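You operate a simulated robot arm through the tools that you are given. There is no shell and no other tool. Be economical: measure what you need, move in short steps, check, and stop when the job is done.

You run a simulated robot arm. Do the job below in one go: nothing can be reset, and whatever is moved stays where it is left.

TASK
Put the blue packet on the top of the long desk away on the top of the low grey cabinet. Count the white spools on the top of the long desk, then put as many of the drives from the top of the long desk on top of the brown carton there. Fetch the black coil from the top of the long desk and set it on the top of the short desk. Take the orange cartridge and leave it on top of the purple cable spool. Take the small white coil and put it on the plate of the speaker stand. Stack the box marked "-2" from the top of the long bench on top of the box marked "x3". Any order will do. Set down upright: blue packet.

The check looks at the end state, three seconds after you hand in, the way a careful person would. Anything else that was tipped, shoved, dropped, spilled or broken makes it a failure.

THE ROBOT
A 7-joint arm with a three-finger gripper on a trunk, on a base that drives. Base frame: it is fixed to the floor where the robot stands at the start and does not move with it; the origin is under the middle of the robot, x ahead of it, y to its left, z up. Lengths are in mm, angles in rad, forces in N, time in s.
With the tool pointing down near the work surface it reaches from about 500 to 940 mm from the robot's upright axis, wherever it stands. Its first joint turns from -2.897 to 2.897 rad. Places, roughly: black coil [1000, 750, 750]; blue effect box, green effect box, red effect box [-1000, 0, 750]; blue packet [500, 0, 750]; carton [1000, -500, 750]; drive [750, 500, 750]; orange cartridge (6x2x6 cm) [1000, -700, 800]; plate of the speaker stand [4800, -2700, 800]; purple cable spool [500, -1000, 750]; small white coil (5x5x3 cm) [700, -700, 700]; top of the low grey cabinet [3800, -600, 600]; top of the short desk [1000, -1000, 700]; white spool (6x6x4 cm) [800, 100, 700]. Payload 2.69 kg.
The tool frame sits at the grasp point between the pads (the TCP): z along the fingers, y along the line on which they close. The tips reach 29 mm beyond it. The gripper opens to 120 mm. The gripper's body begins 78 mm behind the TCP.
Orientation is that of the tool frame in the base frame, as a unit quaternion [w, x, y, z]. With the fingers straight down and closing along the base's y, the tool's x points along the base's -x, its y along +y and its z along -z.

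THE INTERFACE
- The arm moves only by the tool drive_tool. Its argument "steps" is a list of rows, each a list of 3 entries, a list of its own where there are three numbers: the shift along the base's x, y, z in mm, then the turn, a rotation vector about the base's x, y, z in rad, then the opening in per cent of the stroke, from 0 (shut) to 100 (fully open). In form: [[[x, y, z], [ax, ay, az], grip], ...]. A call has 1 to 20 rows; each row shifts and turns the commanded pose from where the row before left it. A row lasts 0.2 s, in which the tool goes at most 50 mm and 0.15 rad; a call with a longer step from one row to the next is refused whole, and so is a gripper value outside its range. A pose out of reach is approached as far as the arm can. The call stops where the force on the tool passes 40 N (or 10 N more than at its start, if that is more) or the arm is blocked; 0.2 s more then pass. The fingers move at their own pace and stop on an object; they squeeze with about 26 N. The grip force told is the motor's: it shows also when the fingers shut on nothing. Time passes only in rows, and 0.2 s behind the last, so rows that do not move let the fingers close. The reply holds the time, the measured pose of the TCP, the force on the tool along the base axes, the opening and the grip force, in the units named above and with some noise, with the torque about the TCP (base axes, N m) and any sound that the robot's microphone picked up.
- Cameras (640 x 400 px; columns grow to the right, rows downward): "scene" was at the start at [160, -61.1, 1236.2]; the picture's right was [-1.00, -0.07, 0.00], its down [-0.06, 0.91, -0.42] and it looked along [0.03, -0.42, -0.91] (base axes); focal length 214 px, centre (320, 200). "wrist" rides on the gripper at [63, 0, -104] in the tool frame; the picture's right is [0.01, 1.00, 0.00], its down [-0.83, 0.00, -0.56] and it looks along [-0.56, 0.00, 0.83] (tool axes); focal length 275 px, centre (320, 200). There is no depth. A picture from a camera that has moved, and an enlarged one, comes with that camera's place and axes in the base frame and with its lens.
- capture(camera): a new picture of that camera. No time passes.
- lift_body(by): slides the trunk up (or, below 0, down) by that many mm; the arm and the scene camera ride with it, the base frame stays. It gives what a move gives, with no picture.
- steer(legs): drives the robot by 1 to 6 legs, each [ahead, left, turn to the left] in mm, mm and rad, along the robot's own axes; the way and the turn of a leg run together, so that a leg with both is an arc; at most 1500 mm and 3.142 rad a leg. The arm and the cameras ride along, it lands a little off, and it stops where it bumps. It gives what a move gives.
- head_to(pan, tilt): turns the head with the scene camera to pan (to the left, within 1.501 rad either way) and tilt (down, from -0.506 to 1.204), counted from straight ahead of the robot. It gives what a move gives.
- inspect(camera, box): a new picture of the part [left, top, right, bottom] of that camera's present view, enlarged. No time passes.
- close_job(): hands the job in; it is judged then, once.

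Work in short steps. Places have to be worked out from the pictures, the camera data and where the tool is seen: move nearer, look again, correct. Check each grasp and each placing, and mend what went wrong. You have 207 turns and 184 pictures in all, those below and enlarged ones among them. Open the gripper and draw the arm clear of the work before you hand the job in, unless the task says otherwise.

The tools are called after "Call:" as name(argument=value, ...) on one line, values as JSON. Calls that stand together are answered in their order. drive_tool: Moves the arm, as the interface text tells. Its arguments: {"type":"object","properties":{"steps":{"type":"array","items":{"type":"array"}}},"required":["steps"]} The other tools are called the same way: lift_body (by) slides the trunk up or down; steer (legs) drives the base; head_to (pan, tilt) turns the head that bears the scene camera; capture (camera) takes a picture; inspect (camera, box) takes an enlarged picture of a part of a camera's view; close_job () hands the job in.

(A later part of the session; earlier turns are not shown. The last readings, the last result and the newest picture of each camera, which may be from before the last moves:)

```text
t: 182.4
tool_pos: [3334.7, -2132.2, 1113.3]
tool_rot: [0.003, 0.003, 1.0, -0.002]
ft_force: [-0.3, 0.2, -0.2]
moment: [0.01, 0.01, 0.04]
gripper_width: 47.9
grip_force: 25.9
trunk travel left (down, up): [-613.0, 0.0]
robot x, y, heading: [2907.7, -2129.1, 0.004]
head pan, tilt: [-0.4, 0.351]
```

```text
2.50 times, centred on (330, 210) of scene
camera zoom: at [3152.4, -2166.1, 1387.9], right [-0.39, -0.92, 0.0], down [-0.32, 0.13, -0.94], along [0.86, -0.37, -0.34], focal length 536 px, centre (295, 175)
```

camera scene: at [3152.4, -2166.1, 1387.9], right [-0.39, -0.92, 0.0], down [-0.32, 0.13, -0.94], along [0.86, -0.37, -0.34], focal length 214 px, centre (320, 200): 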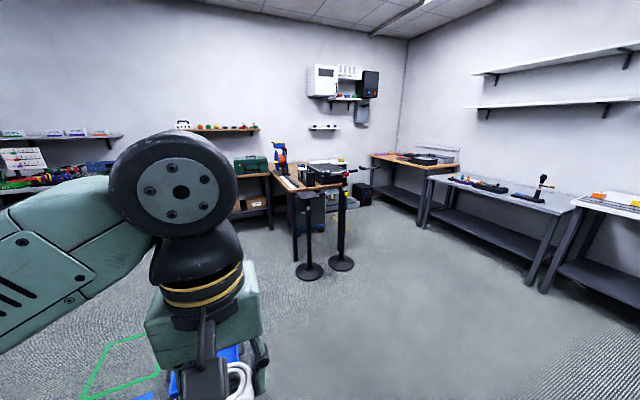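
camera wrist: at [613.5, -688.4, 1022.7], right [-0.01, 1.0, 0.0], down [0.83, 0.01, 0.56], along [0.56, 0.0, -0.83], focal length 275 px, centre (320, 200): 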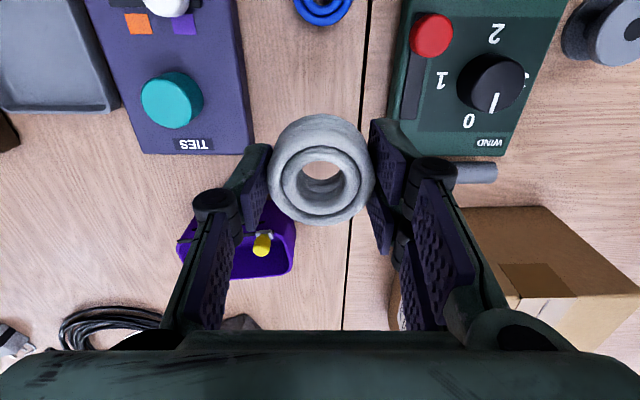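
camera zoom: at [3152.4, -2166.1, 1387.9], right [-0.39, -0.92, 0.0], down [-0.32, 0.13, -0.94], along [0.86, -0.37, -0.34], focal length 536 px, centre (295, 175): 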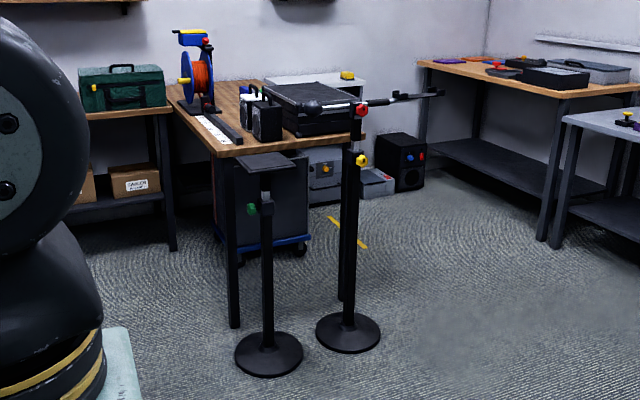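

The speaker stand (with the plate) is at ≈(4781,-2768), plate z≈785; a mic stand stands at ≈(4793,-3120) with its mic reaching to y≈-2925, z≈980. I approach along y≈-2760 with the elbow on the free side.

Call:
steer(legs=[[0, -630, 0], [1130, 0, 0]])

Call:
head_to(pan=-0.25, tilt=0.6)

Call:
capture(camera="scene")

Call:
capture(camera="wrist")

```text
t: 193.1
tool_pos: [4466.2, -2761.9, 1112.9]
tool_rot: [0.002, 0.003, 1.0, -0.002]
ft_force: [0.8, -0.2, -2.1]
moment: [0.03, 0.0, 0.03]
gripper_width: 48.0
grip_force: 25.9
trunk travel left (down, up): [-613.0, 0.0]
robot x, y, heading: [4042.0, -2755.4, -0.004]
head pan, tilt: [-0.4, 0.351]
```

```text
t: 193.8
tool_pos: [4466.2, -2761.8, 1113.2]
tool_rot: [0.003, 0.003, 1.0, -0.001]
ft_force: [-0.9, 0.3, -0.9]
moment: [-0.03, 0.02, 0.03]
gripper_width: 47.9
grip_force: 25.9
trunk travel left (down, up): [-613.0, 0.0]
robot x, y, heading: [4041.1, -2756.4, -0.003]
head pan, tilt: [-0.25, 0.6]
```

```text
114 pictures are left
camera scene: at [4283.6, -2780.6, 1365.2], right [-0.25, -0.97, 0.0], down [-0.55, 0.14, -0.83], along [0.8, -0.21, -0.56], focal length 214 px, centre (320, 200)
```

scene: 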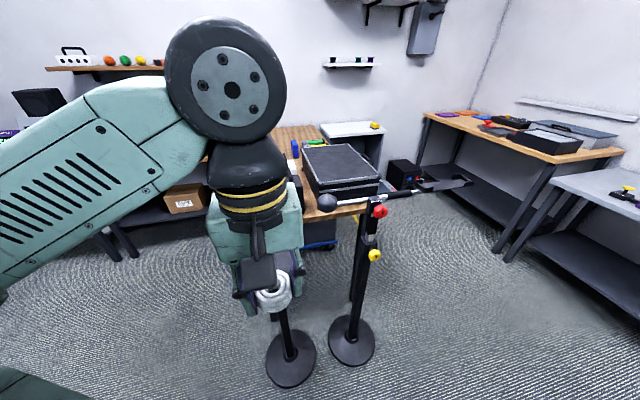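

```text
113 pictures are left
camera wrist: at [4402.7, -2762.5, 1216.0], right [0.0, 1.0, 0.0], down [0.83, 0.0, 0.56], along [0.56, 0.0, -0.83], focal length 275 px, centre (320, 200)
```

wrist: 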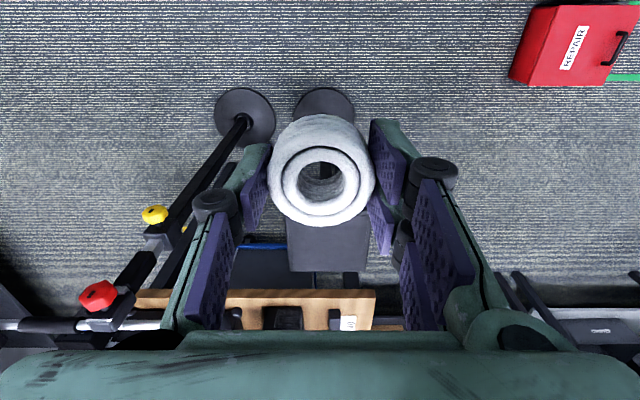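

Plate centre ≈(4795,-2745). Move forward and down a bit, then look.

Call:
drive_tool(steps=[[[40, 2, -25], [0, 0, 0], 15], [[40, 2, -25], [0, 0, 0], 15], [[40, 2, -25], [0, 0, 0], 15], [[40, 2, -25], [0, 0, 0], 15], [[40, 2, -25], [0, 0, 0], 15], [[40, 2, -20], [0, 0, 0], 15]])

Call:
capture(camera="scene")

Call:
capture(camera="wrist")

```text
t: 195.2
tool_pos: [4705.5, -2750.2, 968.2]
tool_rot: [0.002, 0.002, 1.0, -0.001]
ft_force: [-0.6, 0.1, -1.5]
moment: [0.01, -0.03, 0.0]
gripper_width: 47.9
grip_force: 26.1
trunk travel left (down, up): [-613.0, 0.0]
robot x, y, heading: [4043.9, -2757.2, 0.002]
head pan, tilt: [-0.25, 0.6]
```

```text
112 pictures are left
camera scene: at [4284.0, -2780.6, 1365.1], right [-0.25, -0.97, 0.0], down [-0.55, 0.14, -0.82], along [0.8, -0.21, -0.57], focal length 214 px, centre (320, 200)
```

scene: 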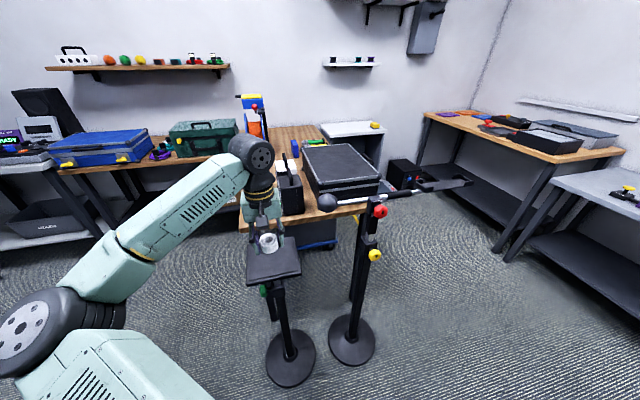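

```text
111 pictures are left
camera wrist: at [4642.5, -2750.5, 1070.5], right [0.0, 1.0, 0.0], down [0.83, 0.0, 0.56], along [0.56, 0.0, -0.83], focal length 275 px, centre (320, 200)
```

wrist: 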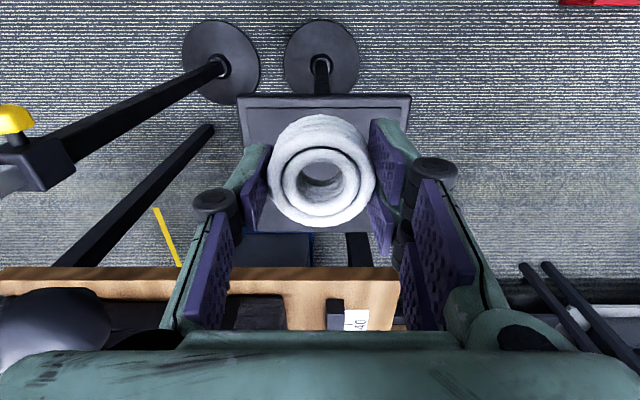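

Plate: x≈4706–4881, y≈-2829…-2664, z≈797. Move over its centre and descend to ≈848.

Call:
drive_tool(steps=[[[43, 2, -20], [0, 0, 0], 15], [[42, 2, -20], [0, 0, 0], 15], [[0, 0, -40], [0, 0, 0], 15], [[0, 0, -30], [0, 0, 0], 15], [[0, 0, -10], [0, 0, 0], 15], [[0, 0, 0], [0, 0, 0], 15]])

Call:
inspect(camera="scene", box=[210, 190, 330, 300])

Call:
capture(camera="wrist")

```text
t: 196.6
tool_pos: [4791.1, -2745.9, 846.6]
tool_rot: [0.002, 0.003, 1.0, -0.002]
ft_force: [-1.0, 0.3, -0.6]
moment: [0.0, 0.0, -0.02]
gripper_width: 47.8
grip_force: 26.4
trunk travel left (down, up): [-613.0, 0.0]
robot x, y, heading: [4044.0, -2758.6, -0.002]
head pan, tilt: [-0.25, 0.6]
```

```text
3.64 times, centred on (270, 245) of scene
camera zoom: at [4283.6, -2780.6, 1365.2], right [-0.25, -0.97, 0.0], down [-0.55, 0.14, -0.83], along [0.8, -0.21, -0.56], focal length 780 px, centre (502, 36)
```

zoom: 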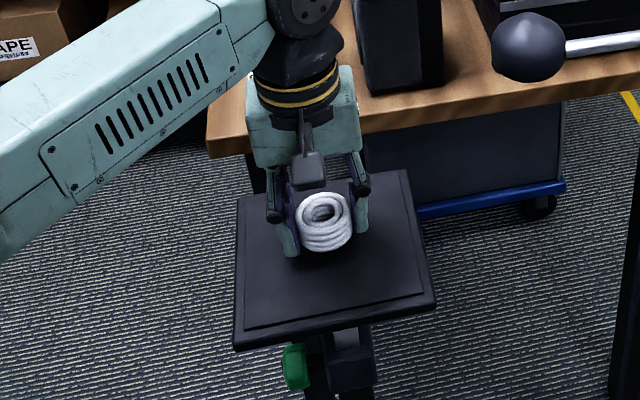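

```text
109 pictures are left
camera wrist: at [4728.0, -2746.9, 950.8], right [0.0, 1.0, 0.0], down [0.83, 0.0, 0.56], along [0.56, 0.0, -0.83], focal length 275 px, centre (320, 200)
```

wrist: 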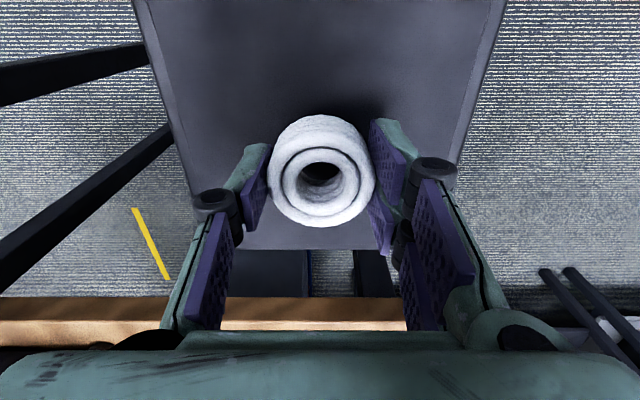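

Good placement, slightly toward the far side; shift -8 and lower gently.

Call:
drive_tool(steps=[[[-8, 0, -4], [0, 0, 0], 15], [[0, 0, -4], [0, 0, 0], 15]])

Call:
drive_tool(steps=[[[0, 0, -2], [0, 0, 0], 15], [[0, 0, -1], [0, 0, 0], 15]])

```text
t: 197.2
tool_pos: [4783.4, -2746.5, 840.4]
tool_rot: [0.002, 0.003, 1.0, -0.001]
ft_force: [0.1, -0.6, -1.3]
moment: [-0.02, 0.0, -0.01]
gripper_width: 48.0
grip_force: 26.1
trunk travel left (down, up): [-613.0, 0.0]
robot x, y, heading: [4042.8, -2756.9, 0.001]
head pan, tilt: [-0.25, 0.6]
```

```text
t: 197.8
tool_pos: [4783.1, -2745.9, 837.4]
tool_rot: [0.003, 0.003, 1.0, -0.001]
ft_force: [-1.1, -1.0, -1.7]
moment: [0.03, 0.01, -0.02]
gripper_width: 48.0
grip_force: 26.0
trunk travel left (down, up): [-613.0, 0.0]
robot x, y, heading: [4044.3, -2755.4, -0.003]
head pan, tilt: [-0.25, 0.6]
```

Call:
drive_tool(steps=[[[0, 0, -2], [0, 0, 0], 15], [[0, 0, -1], [0, 0, 0], 15]])

Call:
inspect(camera="scene", box=[240, 220, 310, 280])

```text
t: 198.4
tool_pos: [4783.1, -2745.4, 833.7]
tool_rot: [0.002, 0.003, 1.0, -0.002]
ft_force: [-0.2, -0.3, -0.8]
moment: [-0.02, 0.01, -0.01]
gripper_width: 47.9
grip_force: 26.0
trunk travel left (down, up): [-613.0, 0.0]
robot x, y, heading: [4046.2, -2758.5, -0.005]
head pan, tilt: [-0.25, 0.6]
```

```text
6.67 times, centred on (275, 250) of scene
camera zoom: at [4283.6, -2780.6, 1365.2], right [-0.25, -0.97, 0.0], down [-0.55, 0.14, -0.83], along [0.8, -0.21, -0.56], focal length 1430 px, centre (620, -133)
```

zoom: 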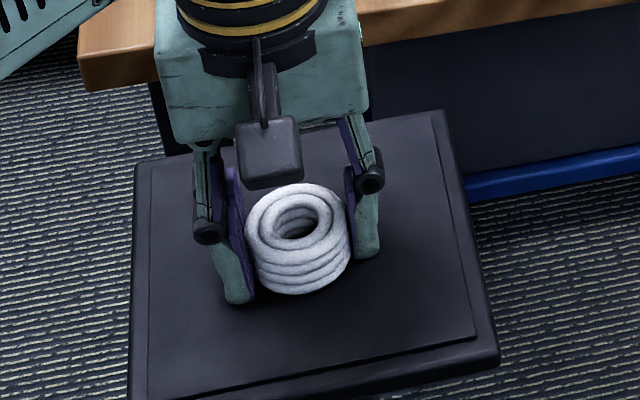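

Still a slight gap; continue down in 1–2 mm steps.

Call:
drive_tool(steps=[[[0, 0, -2], [0, 0, 0], 15], [[0, 0, -1], [0, 0, 0], 15]])

Call:
drive_tool(steps=[[[0, 0, -1.5], [0, 0, 0], 15], [[0, 0, -1], [0, 0, 0], 15]])

```text
t: 199.0
tool_pos: [4784.0, -2745.8, 833.5]
tool_rot: [0.005, 0.003, 1.0, -0.002]
ft_force: [3.4, 0.7, 16.0]
moment: [0.14, 0.12, -0.02]
gripper_width: 48.0
grip_force: 25.6
trunk travel left (down, up): [-613.0, 0.0]
robot x, y, heading: [4045.1, -2756.0, -0.004]
head pan, tilt: [-0.25, 0.6]
```

```text
t: 199.6
tool_pos: [4783.0, -2745.5, 832.6]
tool_rot: [0.006, 0.003, 1.0, -0.001]
ft_force: [5.0, -1.0, 34.9]
moment: [0.55, 0.43, -0.18]
gripper_width: 48.1
grip_force: 25.7
trunk travel left (down, up): [-613.0, 0.0]
robot x, y, heading: [4041.1, -2758.7, -0.002]
head pan, tilt: [-0.25, 0.6]
```

Contact at ≈833. Relieve 2 mm, release, rise.

Call:
drive_tool(steps=[[[0, 0, 2], [0, 0, 0], 15], [[0, 0, 0.5], [0, 0, 0], 46], [[0, 0, 0], [0, 0, 0], 58], [[0, 0, 0], [0, 0, 0], 62], [[0, 0, 20], [0, 0, 0], 62], [[0, 0, 45], [0, 0, 0], 62], [[0, 0, 45], [0, 0, 0], 62]])

Call:
inspect(camera="scene", box=[210, 190, 330, 300])

```text
t: 201.2
tool_pos: [4782.9, -2745.5, 940.3]
tool_rot: [0.002, 0.005, 1.0, -0.002]
ft_force: [-0.4, -0.4, -0.1]
moment: [0.01, -0.01, -0.01]
gripper_width: 74.6
grip_force: 0.0
trunk travel left (down, up): [-613.0, 0.0]
robot x, y, heading: [4040.6, -2757.2, -0.002]
head pan, tilt: [-0.25, 0.6]
```

```text
3.64 times, centred on (270, 245) of scene
camera zoom: at [4283.2, -2780.7, 1365.2], right [-0.25, -0.97, 0.0], down [-0.55, 0.14, -0.83], along [0.8, -0.21, -0.56], focal length 780 px, centre (502, 36)
```

zoom: 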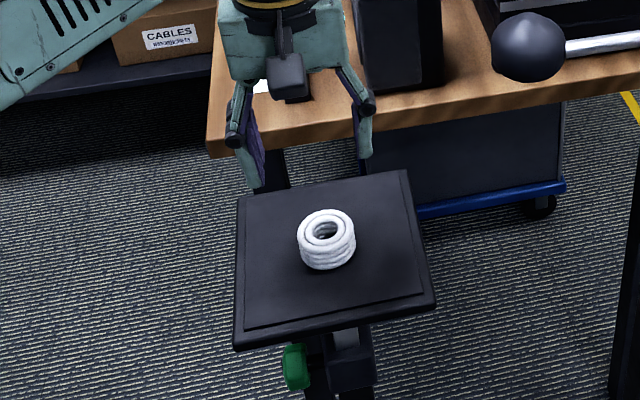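

White coil is on the plate. Retract and drive back to the long desk's left part.

Call:
drive_tool(steps=[[[-45, -2, 25], [0, 0, 0], 62], [[-45, -2, 25], [0, 0, 0], 62], [[-45, -2, 25], [0, 0, 0], 62], [[-45, -2, 25], [0, 0, 0], 62], [[-45, -2, 25], [0, 0, 0], 62], [[-45, -2, 25], [0, 0, 0], 62], [[-45, -2, 20], [0, 0, 0], 62]])

Call:
steer(legs=[[-1150, 0, 0], [0, 620, 0], [-1480, 0, 0], [-1480, 0, 0]])

Call:
steer(legs=[[0, 1400, 0], [0, 1350, 0]])

Call:
head_to(pan=-0.3, tilt=0.6)

Call:
capture(camera="scene")

Call:
capture(camera="wrist")

```text
refused: row 1 steps farther than a row can; nothing moved
```

```text
t: 225.8
tool_pos: [694.5, -2091.0, 940.9]
tool_rot: [0.002, 0.004, 1.0, -0.001]
ft_force: [0.4, -1.0, 0.2]
moment: [0.0, -0.01, 0.0]
gripper_width: 74.5
grip_force: 0.1
trunk travel left (down, up): [-613.0, 0.0]
robot x, y, heading: [-45.3, -2102.2, -0.003]
head pan, tilt: [-0.25, 0.6]
```

```text
t: 247.1
tool_pos: [703.4, 655.5, 940.0]
tool_rot: [0.003, 0.006, 1.0, -0.002]
ft_force: [0.6, 0.1, 0.8]
moment: [-0.01, -0.01, -0.04]
gripper_width: 74.6
grip_force: 0.0
trunk travel left (down, up): [-613.0, 0.0]
robot x, y, heading: [-35.3, 646.7, -0.007]
head pan, tilt: [-0.25, 0.6]
```

```text
t: 247.7
tool_pos: [703.4, 653.6, 939.2]
tool_rot: [0.003, 0.006, 1.0, -0.001]
ft_force: [0.2, 0.5, 0.3]
moment: [-0.03, 0.0, 0.0]
gripper_width: 74.6
grip_force: 0.0
trunk travel left (down, up): [-613.0, 0.0]
robot x, y, heading: [-38.2, 645.4, -0.009]
head pan, tilt: [-0.3, 0.6]
```

```text
106 pictures are left
camera scene: at [202.9, 616.9, 1365.2], right [-0.3, -0.95, 0.0], down [-0.54, 0.17, -0.83], along [0.79, -0.25, -0.56], focal length 214 px, centre (320, 200)
```

scene: 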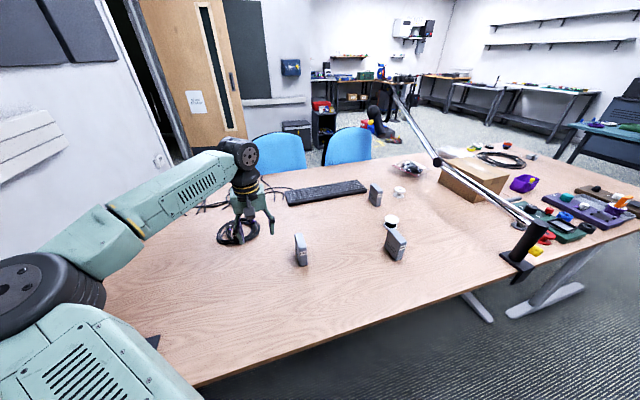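

```text
105 pictures are left
camera wrist: at [640.4, 653.9, 1043.8], right [0.01, 1.0, 0.0], down [0.83, 0.0, 0.56], along [0.56, -0.01, -0.83], focal length 275 px, centre (320, 200)
```

wrist: 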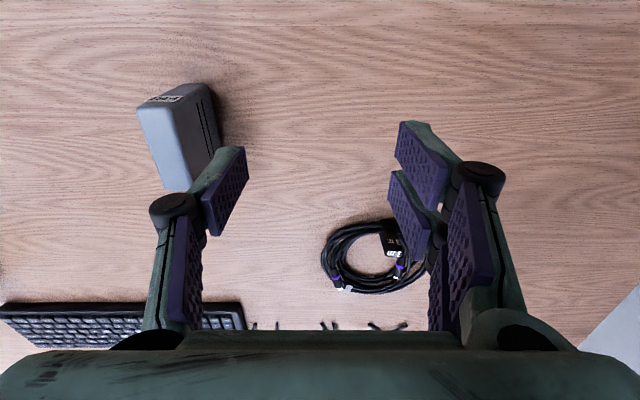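

The retract rows had been refused (step just over 50 mm), so the arm travelled extended. I check whether anything, especially the lamp boom and cartridge, was disturbed.

Call:
inspect(camera="scene", box=[360, 70, 640, 280])

Call:
head_to(pan=-0.75, tilt=0.45)

Call:
inspect(camera="scene", box=[160, 60, 600, 335])

```text
1.90 times, centred on (500, 175) of scene
camera zoom: at [202.9, 616.9, 1365.2], right [-0.3, -0.95, 0.0], down [-0.54, 0.17, -0.83], along [0.79, -0.25, -0.56], focal length 408 px, centre (-23, 248)
```

zoom: 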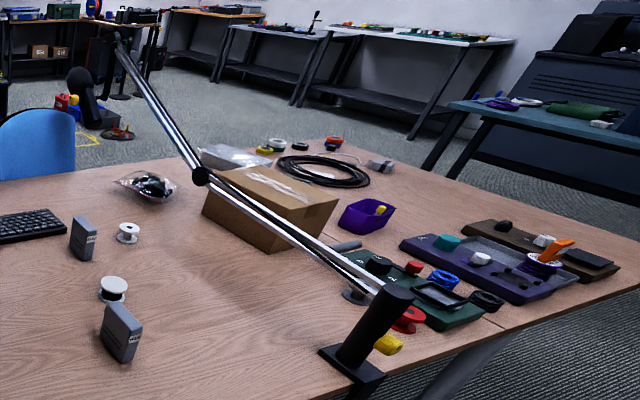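

```text
t: 248.6
tool_pos: [704.1, 653.4, 940.8]
tool_rot: [0.002, 0.005, 1.0, -0.001]
ft_force: [-0.2, 0.1, -0.3]
moment: [0.03, -0.01, 0.02]
gripper_width: 74.5
grip_force: 0.2
trunk travel left (down, up): [-613.0, 0.0]
robot x, y, heading: [-38.7, 646.2, -0.005]
head pan, tilt: [-0.75, 0.45]
```

```text
1.45 times, centred on (380, 198) of scene
camera zoom: at [185.5, 580.5, 1378.7], right [-0.69, -0.73, 0.0], down [-0.32, 0.3, -0.9], along [0.65, -0.62, -0.44], focal length 312 px, centre (233, 204)
```

zoom: 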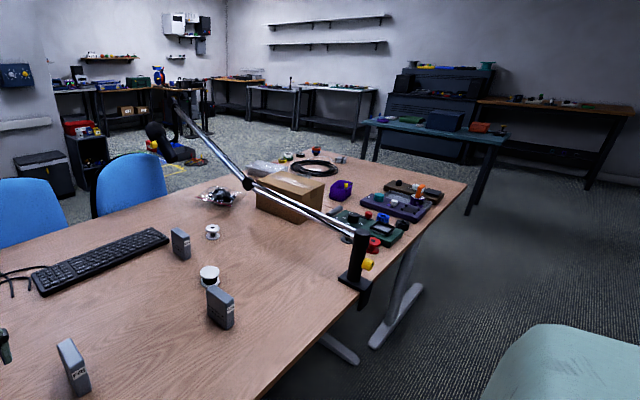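

The cartridge appears leaning — zoom on it and on the lamp.

Call:
inspect(camera="scene", box=[410, 170, 480, 230])

Call:
inspect(camera="scene", box=[250, 110, 430, 270])

```text
6.67 times, centred on (445, 200) of scene
camera zoom: at [185.5, 580.5, 1378.7], right [-0.69, -0.73, 0.0], down [-0.32, 0.3, -0.9], along [0.65, -0.62, -0.44], focal length 1430 px, centre (-513, 200)
```

zoom: 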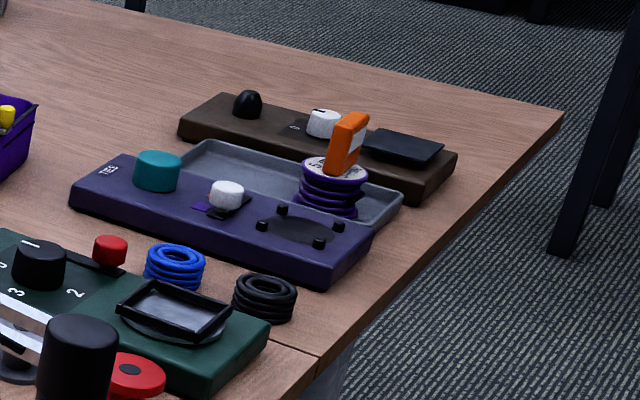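

```text
2.50 times, centred on (340, 190) of scene
camera zoom: at [185.5, 580.5, 1378.7], right [-0.69, -0.73, 0.0], down [-0.32, 0.3, -0.9], along [0.65, -0.62, -0.44], focal length 536 px, centre (270, 225)
```

zoom: 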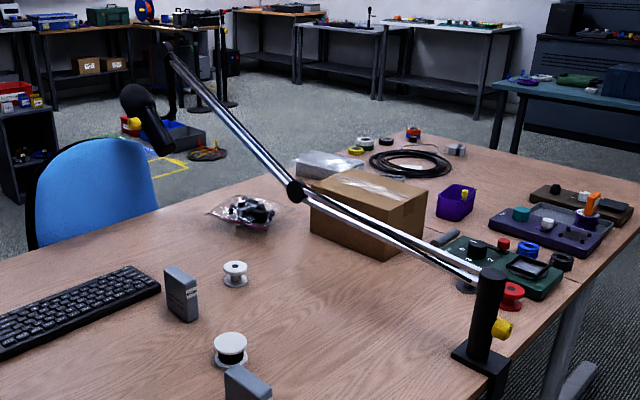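

The apparent lean is lens perspective; the lamp geometry agrees with before (the tips cleared it). All fine. Now zoom on the black coil.

Call:
inspect(camera="wrist", box=[290, 190, 470, 320])

```text
3.08 times, centred on (380, 255) of wrist
camera zoom: at [640.4, 653.9, 1043.8], right [0.01, 1.0, 0.0], down [0.83, 0.0, 0.56], along [0.56, -0.01, -0.83], focal length 847 px, centre (135, 31)
```

zoom: 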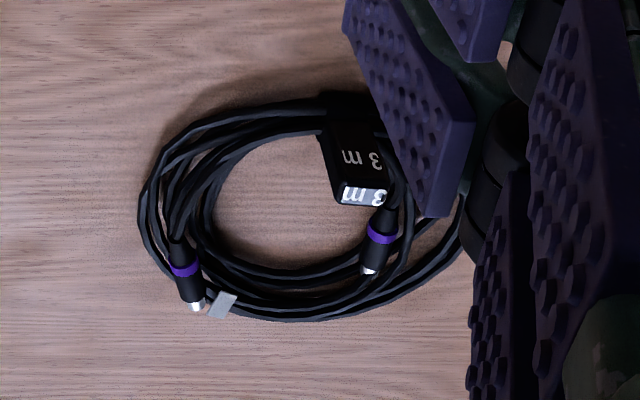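

Coil: ring ≈160 mm, centre ≈(950,737). I'll pinch its -y side bundle at ≈(932,676). Move the base 110 ahead, then hover and look.

Call:
steer(legs=[[110, 0, 0.005]])

Call:
drive_tool(steps=[[[40, 8, -10], [0, 0, 0], 62], [[40, 8, -20], [0, 0, 0], 62], [[35, 6, -30], [0, 0, 0], 62]])

Call:
capture(camera="wrist")

```text
t: 249.8
tool_pos: [813.6, 658.1, 939.5]
tool_rot: [0.001, 0.003, 1.0, -0.002]
ft_force: [-0.2, -0.6, 0.2]
moment: [0.0, 0.03, 0.0]
gripper_width: 74.6
grip_force: 0.1
trunk travel left (down, up): [-613.0, 0.0]
robot x, y, heading: [72.0, 646.6, -0.004]
head pan, tilt: [-0.75, 0.45]
```

```text
t: 250.6
tool_pos: [930.0, 677.6, 879.5]
tool_rot: [0.002, 0.004, 1.0, -0.001]
ft_force: [0.5, -0.6, -0.8]
moment: [-0.04, -0.03, -0.01]
gripper_width: 74.2
grip_force: 0.1
trunk travel left (down, up): [-613.0, 0.0]
robot x, y, heading: [74.4, 645.4, -0.008]
head pan, tilt: [-0.75, 0.45]
```

```text
99 pictures are left
camera wrist: at [865.9, 677.2, 983.1], right [0.0, 1.0, 0.0], down [0.83, 0.0, 0.56], along [0.56, 0.0, -0.83], focal length 275 px, centre (320, 200)
```

wrist: 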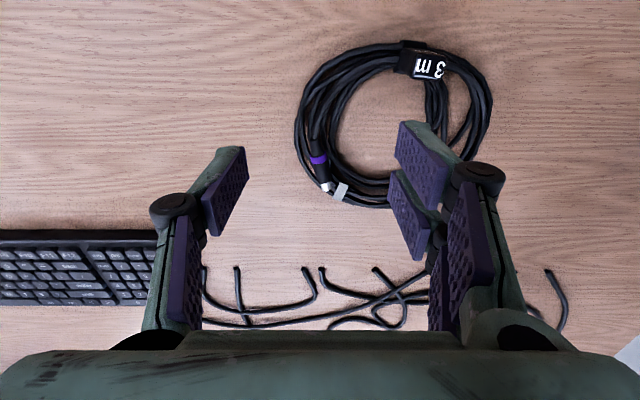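

The bundle at (931,676) is right beneath the tool. Descend to z≈758.

Call:
drive_tool(steps=[[[2, -1, -45], [0, 0, 0], 62], [[0, 0, -45], [0, 0, 0], 62], [[0, 0, -22], [0, 0, 0], 62], [[0, 0, -9], [0, 0, 0], 62], [[0, 0, 0], [0, 0, 0], 62]])

Call:
capture(camera="wrist")

```text
t: 251.8
tool_pos: [929.5, 677.8, 759.0]
tool_rot: [0.002, 0.002, 1.0, -0.001]
ft_force: [0.3, 1.0, -0.3]
moment: [0.03, -0.03, -0.02]
gripper_width: 74.6
grip_force: 0.1
trunk travel left (down, up): [-613.0, 0.0]
robot x, y, heading: [71.4, 645.4, 0.001]
head pan, tilt: [-0.75, 0.45]
```

```text
98 pictures are left
camera wrist: at [866.4, 677.2, 861.3], right [0.0, 1.0, 0.0], down [0.83, 0.0, 0.56], along [0.56, 0.0, -0.83], focal length 275 px, centre (320, 200)
```

wrist: 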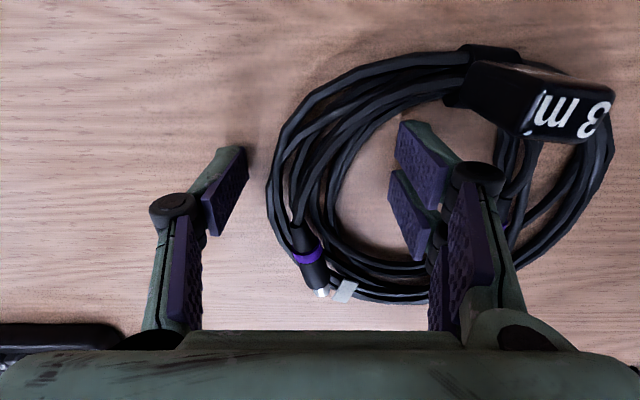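

Fingers straddle the left bundle. Close, then lift slightly and check.

Call:
drive_tool(steps=[[[0, 0, 0], [0, 0, 0], 30], [[0, 0, 0], [0, 0, 0], 10], [[0, 0, 0], [0, 0, 0], 0], [[0, 0, 0], [0, 0, 0], 0], [[0, 0, 0], [0, 0, 0], 0]])

Call:
drive_tool(steps=[[[0, 0, 20], [0, 0, 0], 0], [[0, 0, 30], [0, 0, 0], 0], [[0, 0, 0], [0, 0, 0], 0]])

Call:
capture(camera="wrist")

```text
t: 253.0
tool_pos: [929.5, 678.2, 758.7]
tool_rot: [0.003, 0.003, 1.0, -0.002]
ft_force: [0.3, -0.9, 0.5]
moment: [-0.03, 0.08, 0.07]
gripper_width: 30.0
grip_force: 25.6
trunk travel left (down, up): [-613.0, 0.0]
robot x, y, heading: [72.2, 646.2, 0.001]
head pan, tilt: [-0.75, 0.45]
```

```text
t: 253.8
tool_pos: [930.0, 677.5, 809.1]
tool_rot: [0.002, 0.003, 1.0, -0.002]
ft_force: [0.3, 0.5, -1.8]
moment: [-0.1, 0.01, 0.04]
gripper_width: 30.1
grip_force: 26.1
trunk travel left (down, up): [-613.0, 0.0]
robot x, y, heading: [72.3, 648.8, -0.004]
head pan, tilt: [-0.75, 0.45]
```

```text
97 pictures are left
camera wrist: at [866.8, 677.7, 912.2], right [0.0, 1.0, 0.0], down [0.83, 0.0, 0.56], along [0.56, 0.0, -0.83], focal length 275 px, centre (320, 200)
```

wrist: 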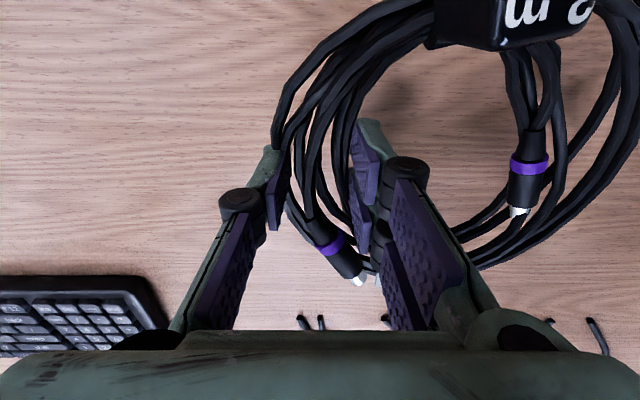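

Coil lifted. Raise and retract to travel pose (checking step sizes).

Call:
drive_tool(steps=[[[0, 0, 45], [0, 0, 0], 0], [[0, 0, 45], [0, 0, 0], 0], [[-42, -3, 20], [0, 0, 0], 0], [[-42, -3, 20], [0, 0, 0], 0], [[-42, -3, 20], [0, 0, 0], 0], [[-42, -3, 20], [0, 0, 0], 0], [[-42, -3, 20], [0, 0, 0], 0], [[-42, -3, 20], [0, 0, 0], 0], [[-42, -3, 20], [0, 0, 0], 0], [[-42, -3, 20], [0, 0, 0], 0], [[-42, -3, 20], [0, 0, 0], 0], [[-42, -3, 20], [0, 0, 0], 0]])

Call:
capture(camera="wrist")

```text
t: 256.4
tool_pos: [507.7, 647.7, 1100.4]
tool_rot: [0.002, 0.002, 1.0, -0.001]
ft_force: [-0.3, -0.5, -1.5]
moment: [-0.11, -0.02, -0.01]
gripper_width: 30.0
grip_force: 25.5
trunk travel left (down, up): [-613.0, 0.0]
robot x, y, heading: [72.0, 643.6, -0.004]
head pan, tilt: [-0.75, 0.45]
```

```text
96 pictures are left
camera wrist: at [444.4, 647.4, 1203.5], right [0.0, 1.0, 0.0], down [0.83, 0.0, 0.56], along [0.56, 0.0, -0.83], focal length 275 px, centre (320, 200)
```

wrist: 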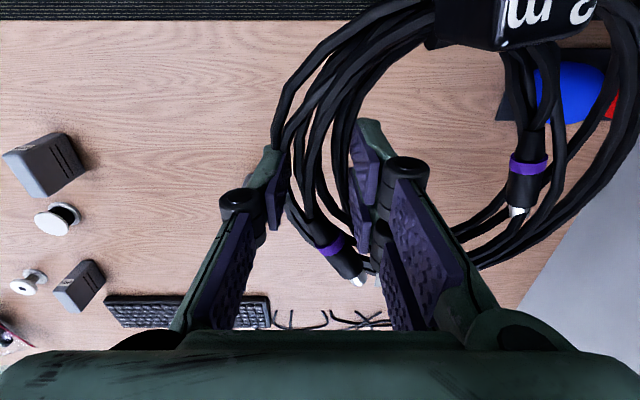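

Drive: back, then strafe right to the short desk.

Call:
steer(legs=[[-130, 0, 0], [0, -950, 0], [0, -950, 0]])

Call:
head_to(pan=-0.4, tilt=0.7)

Call:
capture(camera="scene")

Call:
capture(camera="wrist")

```text
t: 272.4
tool_pos: [364.5, -1273.2, 1100.2]
tool_rot: [0.002, 0.012, 1.0, -0.001]
ft_force: [0.5, 0.6, -1.0]
moment: [-0.08, -0.05, -0.02]
gripper_width: 29.5
grip_force: 26.1
trunk travel left (down, up): [-613.0, 0.0]
robot x, y, heading: [-70.4, -1268.1, -0.017]
head pan, tilt: [-0.75, 0.45]
```

```text
t: 273.2
tool_pos: [364.1, -1274.0, 1099.4]
tool_rot: [0.003, 0.012, 1.0, -0.002]
ft_force: [0.1, -0.3, -1.2]
moment: [-0.09, -0.02, 0.03]
gripper_width: 28.8
grip_force: 26.2
trunk travel left (down, up): [-613.0, 0.0]
robot x, y, heading: [-73.4, -1268.9, -0.022]
head pan, tilt: [-0.4, 0.7]
```

```text
95 pictures are left
camera scene: at [161.2, -1307.2, 1356.6], right [-0.41, -0.91, 0.0], down [-0.59, 0.26, -0.77], along [0.7, -0.31, -0.64], focal length 214 px, centre (320, 200)
```

scene: 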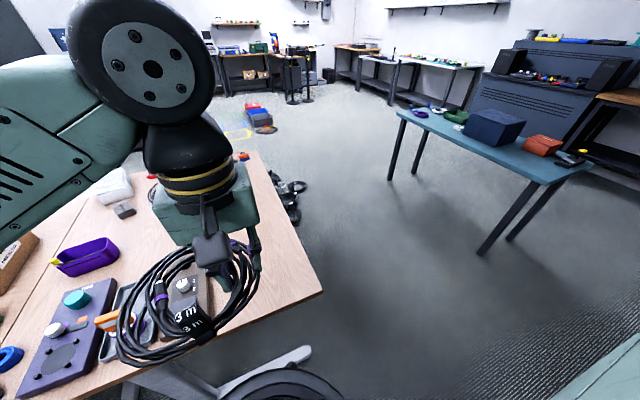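

```text
94 pictures are left
camera wrist: at [301.0, -1272.8, 1203.4], right [0.02, 1.0, 0.0], down [0.83, -0.01, 0.56], along [0.56, -0.01, -0.83], focal length 275 px, centre (320, 200)
```

wrist: 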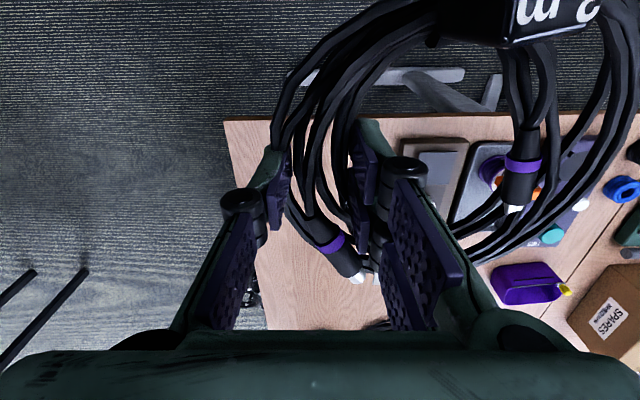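

Free area of the short desk: y -1425…-1140. I lay the coil with centre ≈(800,-1240): hand to ≈(780,-1300).

Call:
drive_tool(steps=[[[41, -2.6, -18], [0, 0, 0], 0], [[41, -2.6, -18], [0, 0, 0], 0], [[41, -2.6, -18], [0, 0, 0], 0], [[41, -2.6, -18], [0, 0, 0], 0], [[41, -2.6, -18], [0, 0, 0], 0], [[41, -2.6, -18], [0, 0, 0], 0], [[41, -2.6, -18], [0, 0, 0], 0], [[41, -2.6, -18], [0, 0, 0], 0], [[41, -2.6, -18], [0, 0, 0], 0], [[41, -2.6, -18], [0, 0, 0], 0]])

Call:
capture(camera="scene")

Call:
capture(camera="wrist")

```text
t: 275.4
tool_pos: [774.5, -1301.1, 919.5]
tool_rot: [0.002, 0.011, 1.0, 0.0]
ft_force: [0.2, 0.7, -1.7]
moment: [-0.09, 0.0, 0.0]
gripper_width: 29.2
grip_force: 25.8
trunk travel left (down, up): [-613.0, 0.0]
robot x, y, heading: [-75.0, -1268.7, -0.02]
head pan, tilt: [-0.4, 0.7]
```

```text
93 pictures are left
camera scene: at [161.8, -1307.4, 1356.4], right [-0.41, -0.91, 0.0], down [-0.59, 0.26, -0.76], along [0.7, -0.31, -0.64], focal length 214 px, centre (320, 200)
```

scene: 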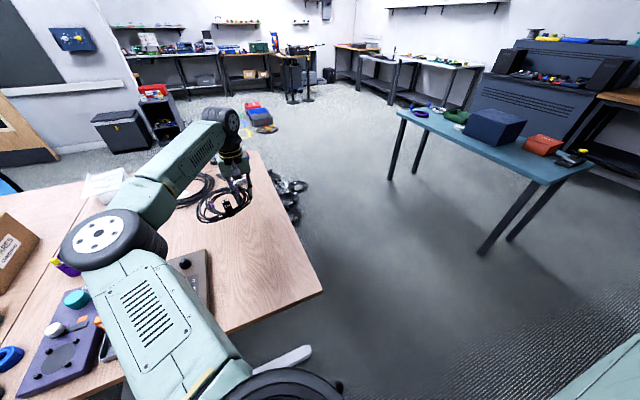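

```text
92 pictures are left
camera wrist: at [711.9, -1300.0, 1022.4], right [0.02, 1.0, 0.0], down [0.83, -0.01, 0.56], along [0.56, -0.01, -0.83], focal length 275 px, centre (320, 200)
```

wrist: 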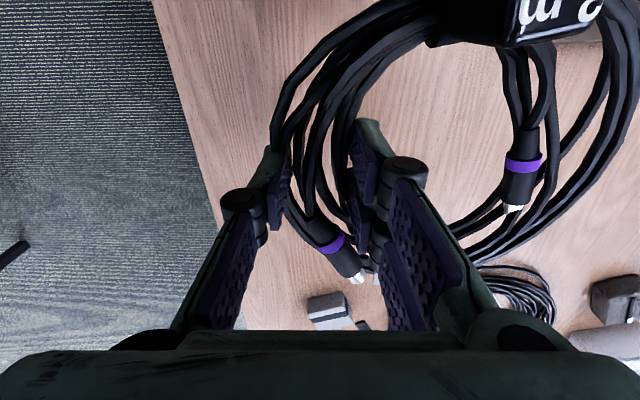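

Clear landing area. Descend to ≈766 watching force.

Call:
drive_tool(steps=[[[0, 0, -40], [0, 0, 0], 0], [[0, 0, -40], [0, 0, 0], 0], [[0, 0, -30], [0, 0, 0], 0], [[0, 0, -25], [0, 0, 0], 0], [[0, 0, -15], [0, 0, 0], 0], [[0, 0, 0], [0, 0, 0], 0]])

Call:
inspect(camera="scene", box=[170, 130, 310, 240])

```text
t: 276.9
tool_pos: [774.8, -1298.1, 770.4]
tool_rot: [0.002, 0.011, 1.0, 0.0]
ft_force: [0.1, -0.5, -2.7]
moment: [-0.08, 0.0, -0.03]
gripper_width: 29.0
grip_force: 26.6
trunk travel left (down, up): [-613.0, 0.0]
robot x, y, heading: [-70.7, -1269.3, -0.02]
head pan, tilt: [-0.4, 0.7]
```

```text
3.64 times, centred on (240, 185) of scene
camera zoom: at [161.3, -1307.1, 1356.5], right [-0.41, -0.91, 0.0], down [-0.59, 0.26, -0.76], along [0.7, -0.31, -0.64], focal length 780 px, centre (611, 254)
```

zoom: 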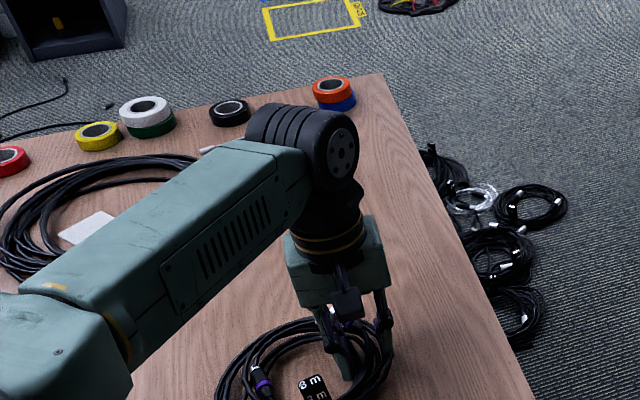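

Lower in 3 mm steps to contact.

Call:
drive_tool(steps=[[[0, 0, -3], [0, 0, 0], 0], [[0, 0, -3], [0, 0, 0], 0], [[0, 0, -2], [0, 0, 0], 0]])

```text
t: 277.6
tool_pos: [774.8, -1298.8, 763.7]
tool_rot: [0.002, 0.011, 1.0, -0.001]
ft_force: [-0.6, 0.2, 2.1]
moment: [0.34, -0.04, 0.03]
gripper_width: 29.1
grip_force: 26.8
trunk travel left (down, up): [-613.0, 0.0]
robot x, y, heading: [-70.0, -1268.5, -0.019]
head pan, tilt: [-0.4, 0.7]
```

The far side touches first; 3–4 mm more, then open.

Call:
drive_tool(steps=[[[0, 0, -2], [0, 0, 0], 0], [[0, 0, -2], [0, 0, 0], 0]])

Call:
drive_tool(steps=[[[0, 0, 0], [0, 0, 0], 30], [[0, 0, 0], [0, 0, 0], 45], [[0, 0, 0], [0, 0, 0], 55], [[0, 0, 0], [0, 0, 0], 55], [[0, 0, 25], [0, 0, 0], 55], [[0, 0, 45], [0, 0, 0], 55], [[0, 0, 45], [0, 0, 0], 55]])

Call:
capture(camera="wrist")

```text
t: 278.2
tool_pos: [773.6, -1300.0, 759.0]
tool_rot: [0.003, 0.011, 1.0, -0.002]
ft_force: [-2.4, -2.0, 1.6]
moment: [0.1, 0.04, 0.05]
gripper_width: 28.8
grip_force: 25.9
trunk travel left (down, up): [-613.0, 0.0]
robot x, y, heading: [-72.6, -1266.0, -0.018]
head pan, tilt: [-0.4, 0.7]
```

```text
t: 279.9
tool_pos: [774.8, -1299.3, 873.3]
tool_rot: [0.003, 0.011, 1.0, -0.001]
ft_force: [0.3, 0.1, -0.3]
moment: [-0.01, -0.03, 0.03]
gripper_width: 66.0
grip_force: 0.0
trunk travel left (down, up): [-613.0, 0.0]
robot x, y, heading: [-74.0, -1269.4, -0.016]
head pan, tilt: [-0.4, 0.7]
```

```text
90 pictures are left
camera wrist: at [710.3, -1298.9, 976.4], right [0.02, 1.0, 0.0], down [0.83, -0.01, 0.56], along [0.56, -0.01, -0.83], focal length 275 px, centre (320, 200)
```

wrist: 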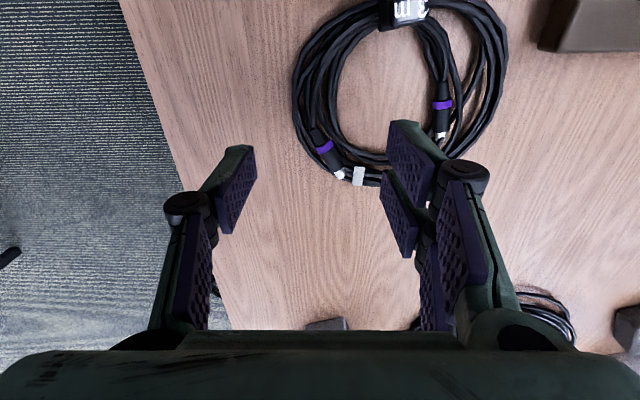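

Black coil lies flat on the short desk. Retract and go back to the long desk for the drives.

Call:
drive_tool(steps=[[[-42, 3, 22], [0, 0, 0], 90], [[-42, 3, 22], [0, 0, 0], 90], [[-42, 3, 22], [0, 0, 0], 90], [[-42, 3, 22], [0, 0, 0], 90], [[-42, 3, 22], [0, 0, 0], 90], [[-42, 3, 22], [0, 0, 0], 90], [[-42, 3, 22], [0, 0, 0], 90], [[-42, 3, 22], [0, 0, 0], 90], [[-42, 3, 22], [0, 0, 0], 90], [[-42, 3, 22], [0, 0, 0], 90]])

Call:
capture(camera="wrist")

```text
t: 282.1
tool_pos: [352.9, -1269.1, 1093.8]
tool_rot: [0.002, 0.012, 1.0, -0.001]
ft_force: [-0.7, 0.0, 0.0]
moment: [-0.03, 0.02, -0.01]
gripper_width: 108.1
grip_force: 0.1
trunk travel left (down, up): [-613.0, 0.0]
robot x, y, heading: [-75.0, -1271.4, -0.017]
head pan, tilt: [-0.4, 0.7]
```

```text
89 pictures are left
camera wrist: at [289.1, -1269.0, 1196.5], right [0.02, 1.0, 0.0], down [0.83, -0.01, 0.56], along [0.56, -0.01, -0.83], focal length 275 px, centre (320, 200)
```

wrist: 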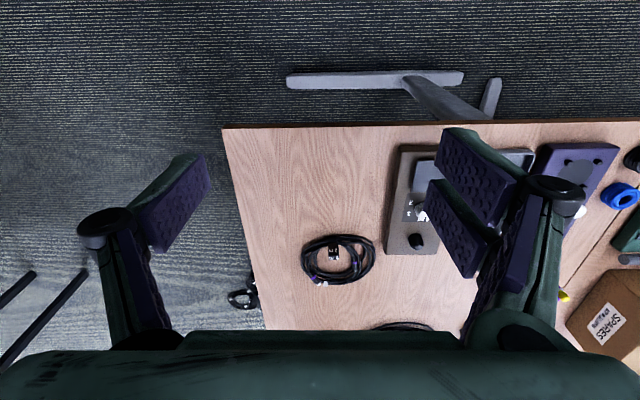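

Strafe left to y≈200 in front of the WED drive.

Call:
steer(legs=[[0, 735, 0.017], [0, 735, 0]])

Call:
head_to(pan=-0.2, tilt=0.6)

Call:
capture(camera="scene")

Call:
capture(camera="wrist")

```text
t: 293.9
tool_pos: [358.6, 208.1, 1092.9]
tool_rot: [0.003, 0.002, 1.0, -0.001]
ft_force: [0.4, -0.5, 0.2]
moment: [-0.01, -0.02, 0.03]
gripper_width: 107.9
grip_force: 0.0
trunk travel left (down, up): [-613.0, 0.0]
robot x, y, heading: [-63.8, 198.6, -0.001]
head pan, tilt: [-0.4, 0.7]
```

```text
t: 294.6
tool_pos: [360.4, 207.5, 1092.3]
tool_rot: [0.003, 0.003, 1.0, -0.002]
ft_force: [0.2, -0.1, -0.8]
moment: [0.01, -0.01, -0.04]
gripper_width: 108.2
grip_force: 0.2
trunk travel left (down, up): [-613.0, 0.0]
robot x, y, heading: [-67.7, 199.5, -0.001]
head pan, tilt: [-0.201, 0.6]
```

```text
88 pictures are left
camera scene: at [175.3, 181.7, 1365.2], right [-0.2, -0.98, 0.0], down [-0.55, 0.11, -0.82], along [0.81, -0.17, -0.57], focal length 214 px, centre (320, 200)
```

scene: 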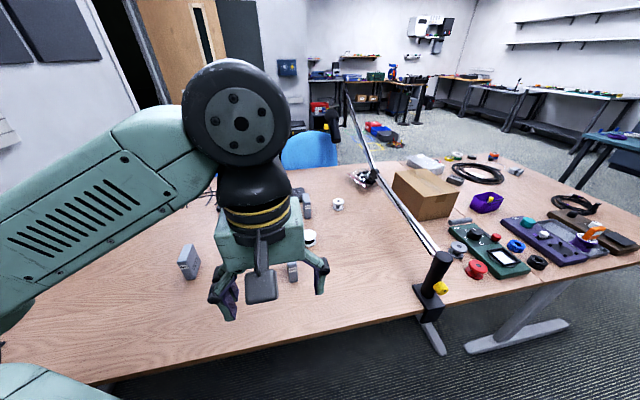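

```text
87 pictures are left
camera wrist: at [295.3, 206.6, 1196.3], right [0.0, 1.0, 0.0], down [0.83, 0.0, 0.56], along [0.56, 0.0, -0.83], focal length 275 px, centre (320, 200)
```

wrist: 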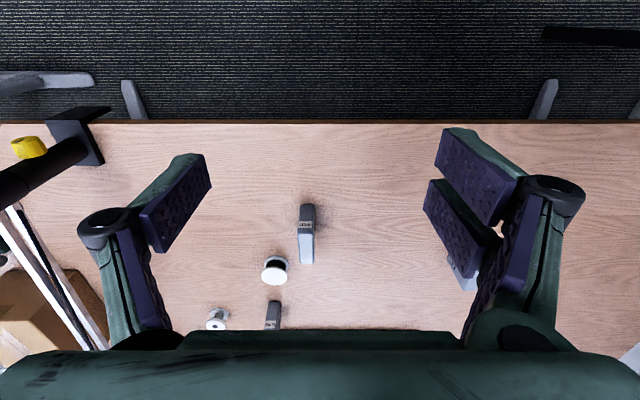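

Move over the WED drive (≈(640,182)) at z≈950.

Call:
drive_tool(steps=[[[40, -4, -20], [0, 0, 0], 90], [[40, -4, -20], [0, 0, 0], 90], [[40, -4, -20], [0, 0, 0], 90], [[40, -4, -20], [0, 0, 0], 90], [[40, -4, -20], [0, 0, 0], 90], [[40, -4, -20], [0, 0, 0], 90], [[40, -2, -20], [0, 0, 0], 90]])

Call:
capture(camera="wrist")

```text
t: 296.2
tool_pos: [641.2, 182.9, 953.5]
tool_rot: [0.002, 0.004, 1.0, 0.0]
ft_force: [-0.6, -1.0, 0.0]
moment: [0.01, 0.03, 0.01]
gripper_width: 108.0
grip_force: 0.0
trunk travel left (down, up): [-613.0, 0.0]
robot x, y, heading: [-73.7, 200.9, -0.002]
head pan, tilt: [-0.201, 0.6]
```

```text
86 pictures are left
camera wrist: at [576.9, 181.6, 1055.9], right [0.0, 1.0, 0.0], down [0.83, 0.0, 0.56], along [0.56, 0.0, -0.83], focal length 275 px, centre (320, 200)
```

wrist: 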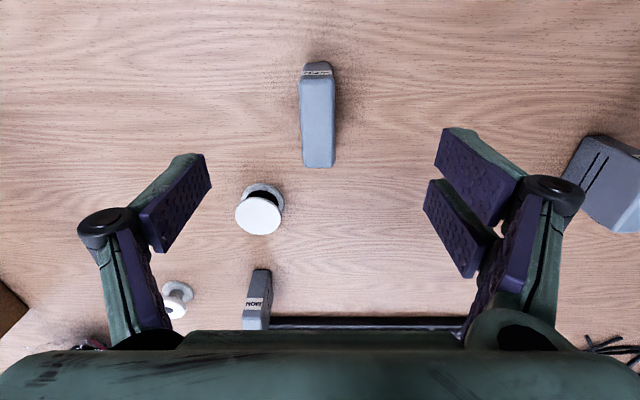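

WED drive: centre ≈(657,180), 30 mm wide, 75 deep, ≈100 tall. Descend to z≈785 with opening 60%.

Call:
drive_tool(steps=[[[15, -2, -40], [0, 0, 0], 65], [[0, 0, -45], [0, 0, 0], 60], [[0, 0, -45], [0, 0, 0], 60], [[0, 0, -38], [0, 0, 0], 60], [[0, 0, 0], [0, 0, 0], 60]])

Call:
capture(camera="wrist")

```text
t: 297.4
tool_pos: [653.9, 180.6, 784.9]
tool_rot: [0.002, 0.003, 1.0, -0.001]
ft_force: [0.1, -0.3, 0.0]
moment: [0.01, 0.02, 0.0]
gripper_width: 72.0
grip_force: 0.1
trunk travel left (down, up): [-613.0, 0.0]
robot x, y, heading: [-64.7, 199.4, -0.004]
head pan, tilt: [-0.201, 0.6]
```

```text
85 pictures are left
camera wrist: at [591.2, 179.1, 887.8], right [0.0, 1.0, 0.0], down [0.83, 0.0, 0.56], along [0.56, 0.0, -0.83], focal length 275 px, centre (320, 200)
```

wrist: 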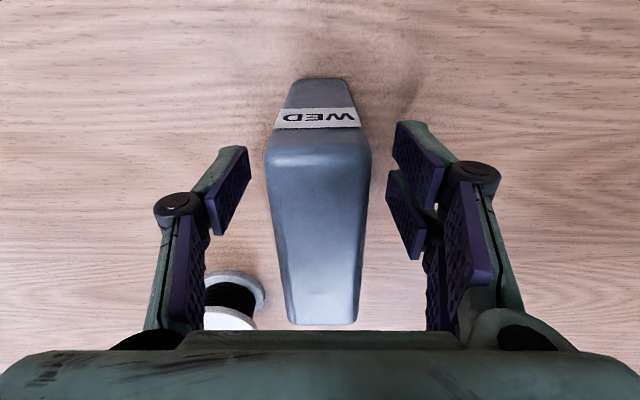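

Close on the drive (shift +6 mm) and lift.

Call:
drive_tool(steps=[[[6, 0, 0], [0, 0, 0], 40], [[0, 0, 0], [0, 0, 0], 15], [[0, 0, 0], [0, 0, 0], 5], [[0, 0, 0], [0, 0, 0], 5], [[0, 0, 0], [0, 0, 0], 5]])

Call:
drive_tool(steps=[[[0, 0, 25], [0, 0, 0], 5], [[0, 0, 45], [0, 0, 0], 5], [[0, 0, 45], [0, 0, 0], 5], [[-10, 0, 45], [0, 0, 0], 5]])

Call:
inspect(camera="wrist", box=[120, 150, 380, 330])

```text
t: 298.6
tool_pos: [660.0, 179.9, 784.2]
tool_rot: [0.002, 0.003, 1.0, -0.002]
ft_force: [0.3, 0.9, 0.4]
moment: [0.02, 0.01, -0.03]
gripper_width: 29.6
grip_force: 25.8
trunk travel left (down, up): [-613.0, 0.0]
robot x, y, heading: [-64.7, 201.6, -0.004]
head pan, tilt: [-0.201, 0.6]
```

```text
t: 299.6
tool_pos: [650.9, 180.1, 945.6]
tool_rot: [0.003, 0.003, 1.0, -0.002]
ft_force: [0.0, 0.5, -2.6]
moment: [0.02, -0.01, 0.03]
gripper_width: 29.8
grip_force: 26.0
trunk travel left (down, up): [-613.0, 0.0]
robot x, y, heading: [-67.6, 200.3, -0.002]
head pan, tilt: [-0.201, 0.6]
```

```text
2.22 times, centred on (250, 240) of wrist
camera zoom: at [586.9, 179.7, 1048.7], right [0.0, 1.0, 0.0], down [0.83, 0.0, 0.56], along [0.56, 0.0, -0.83], focal length 612 px, centre (476, 111)
```

zoom: 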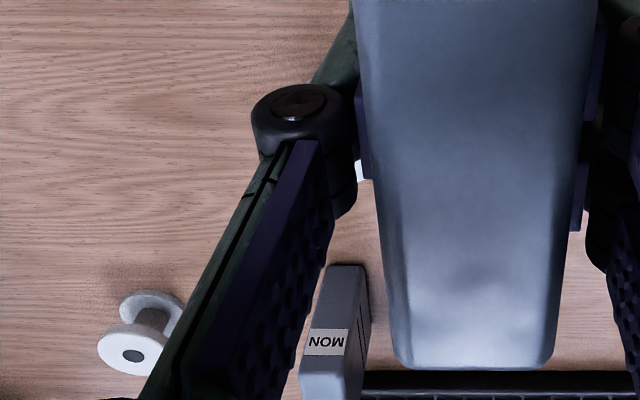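

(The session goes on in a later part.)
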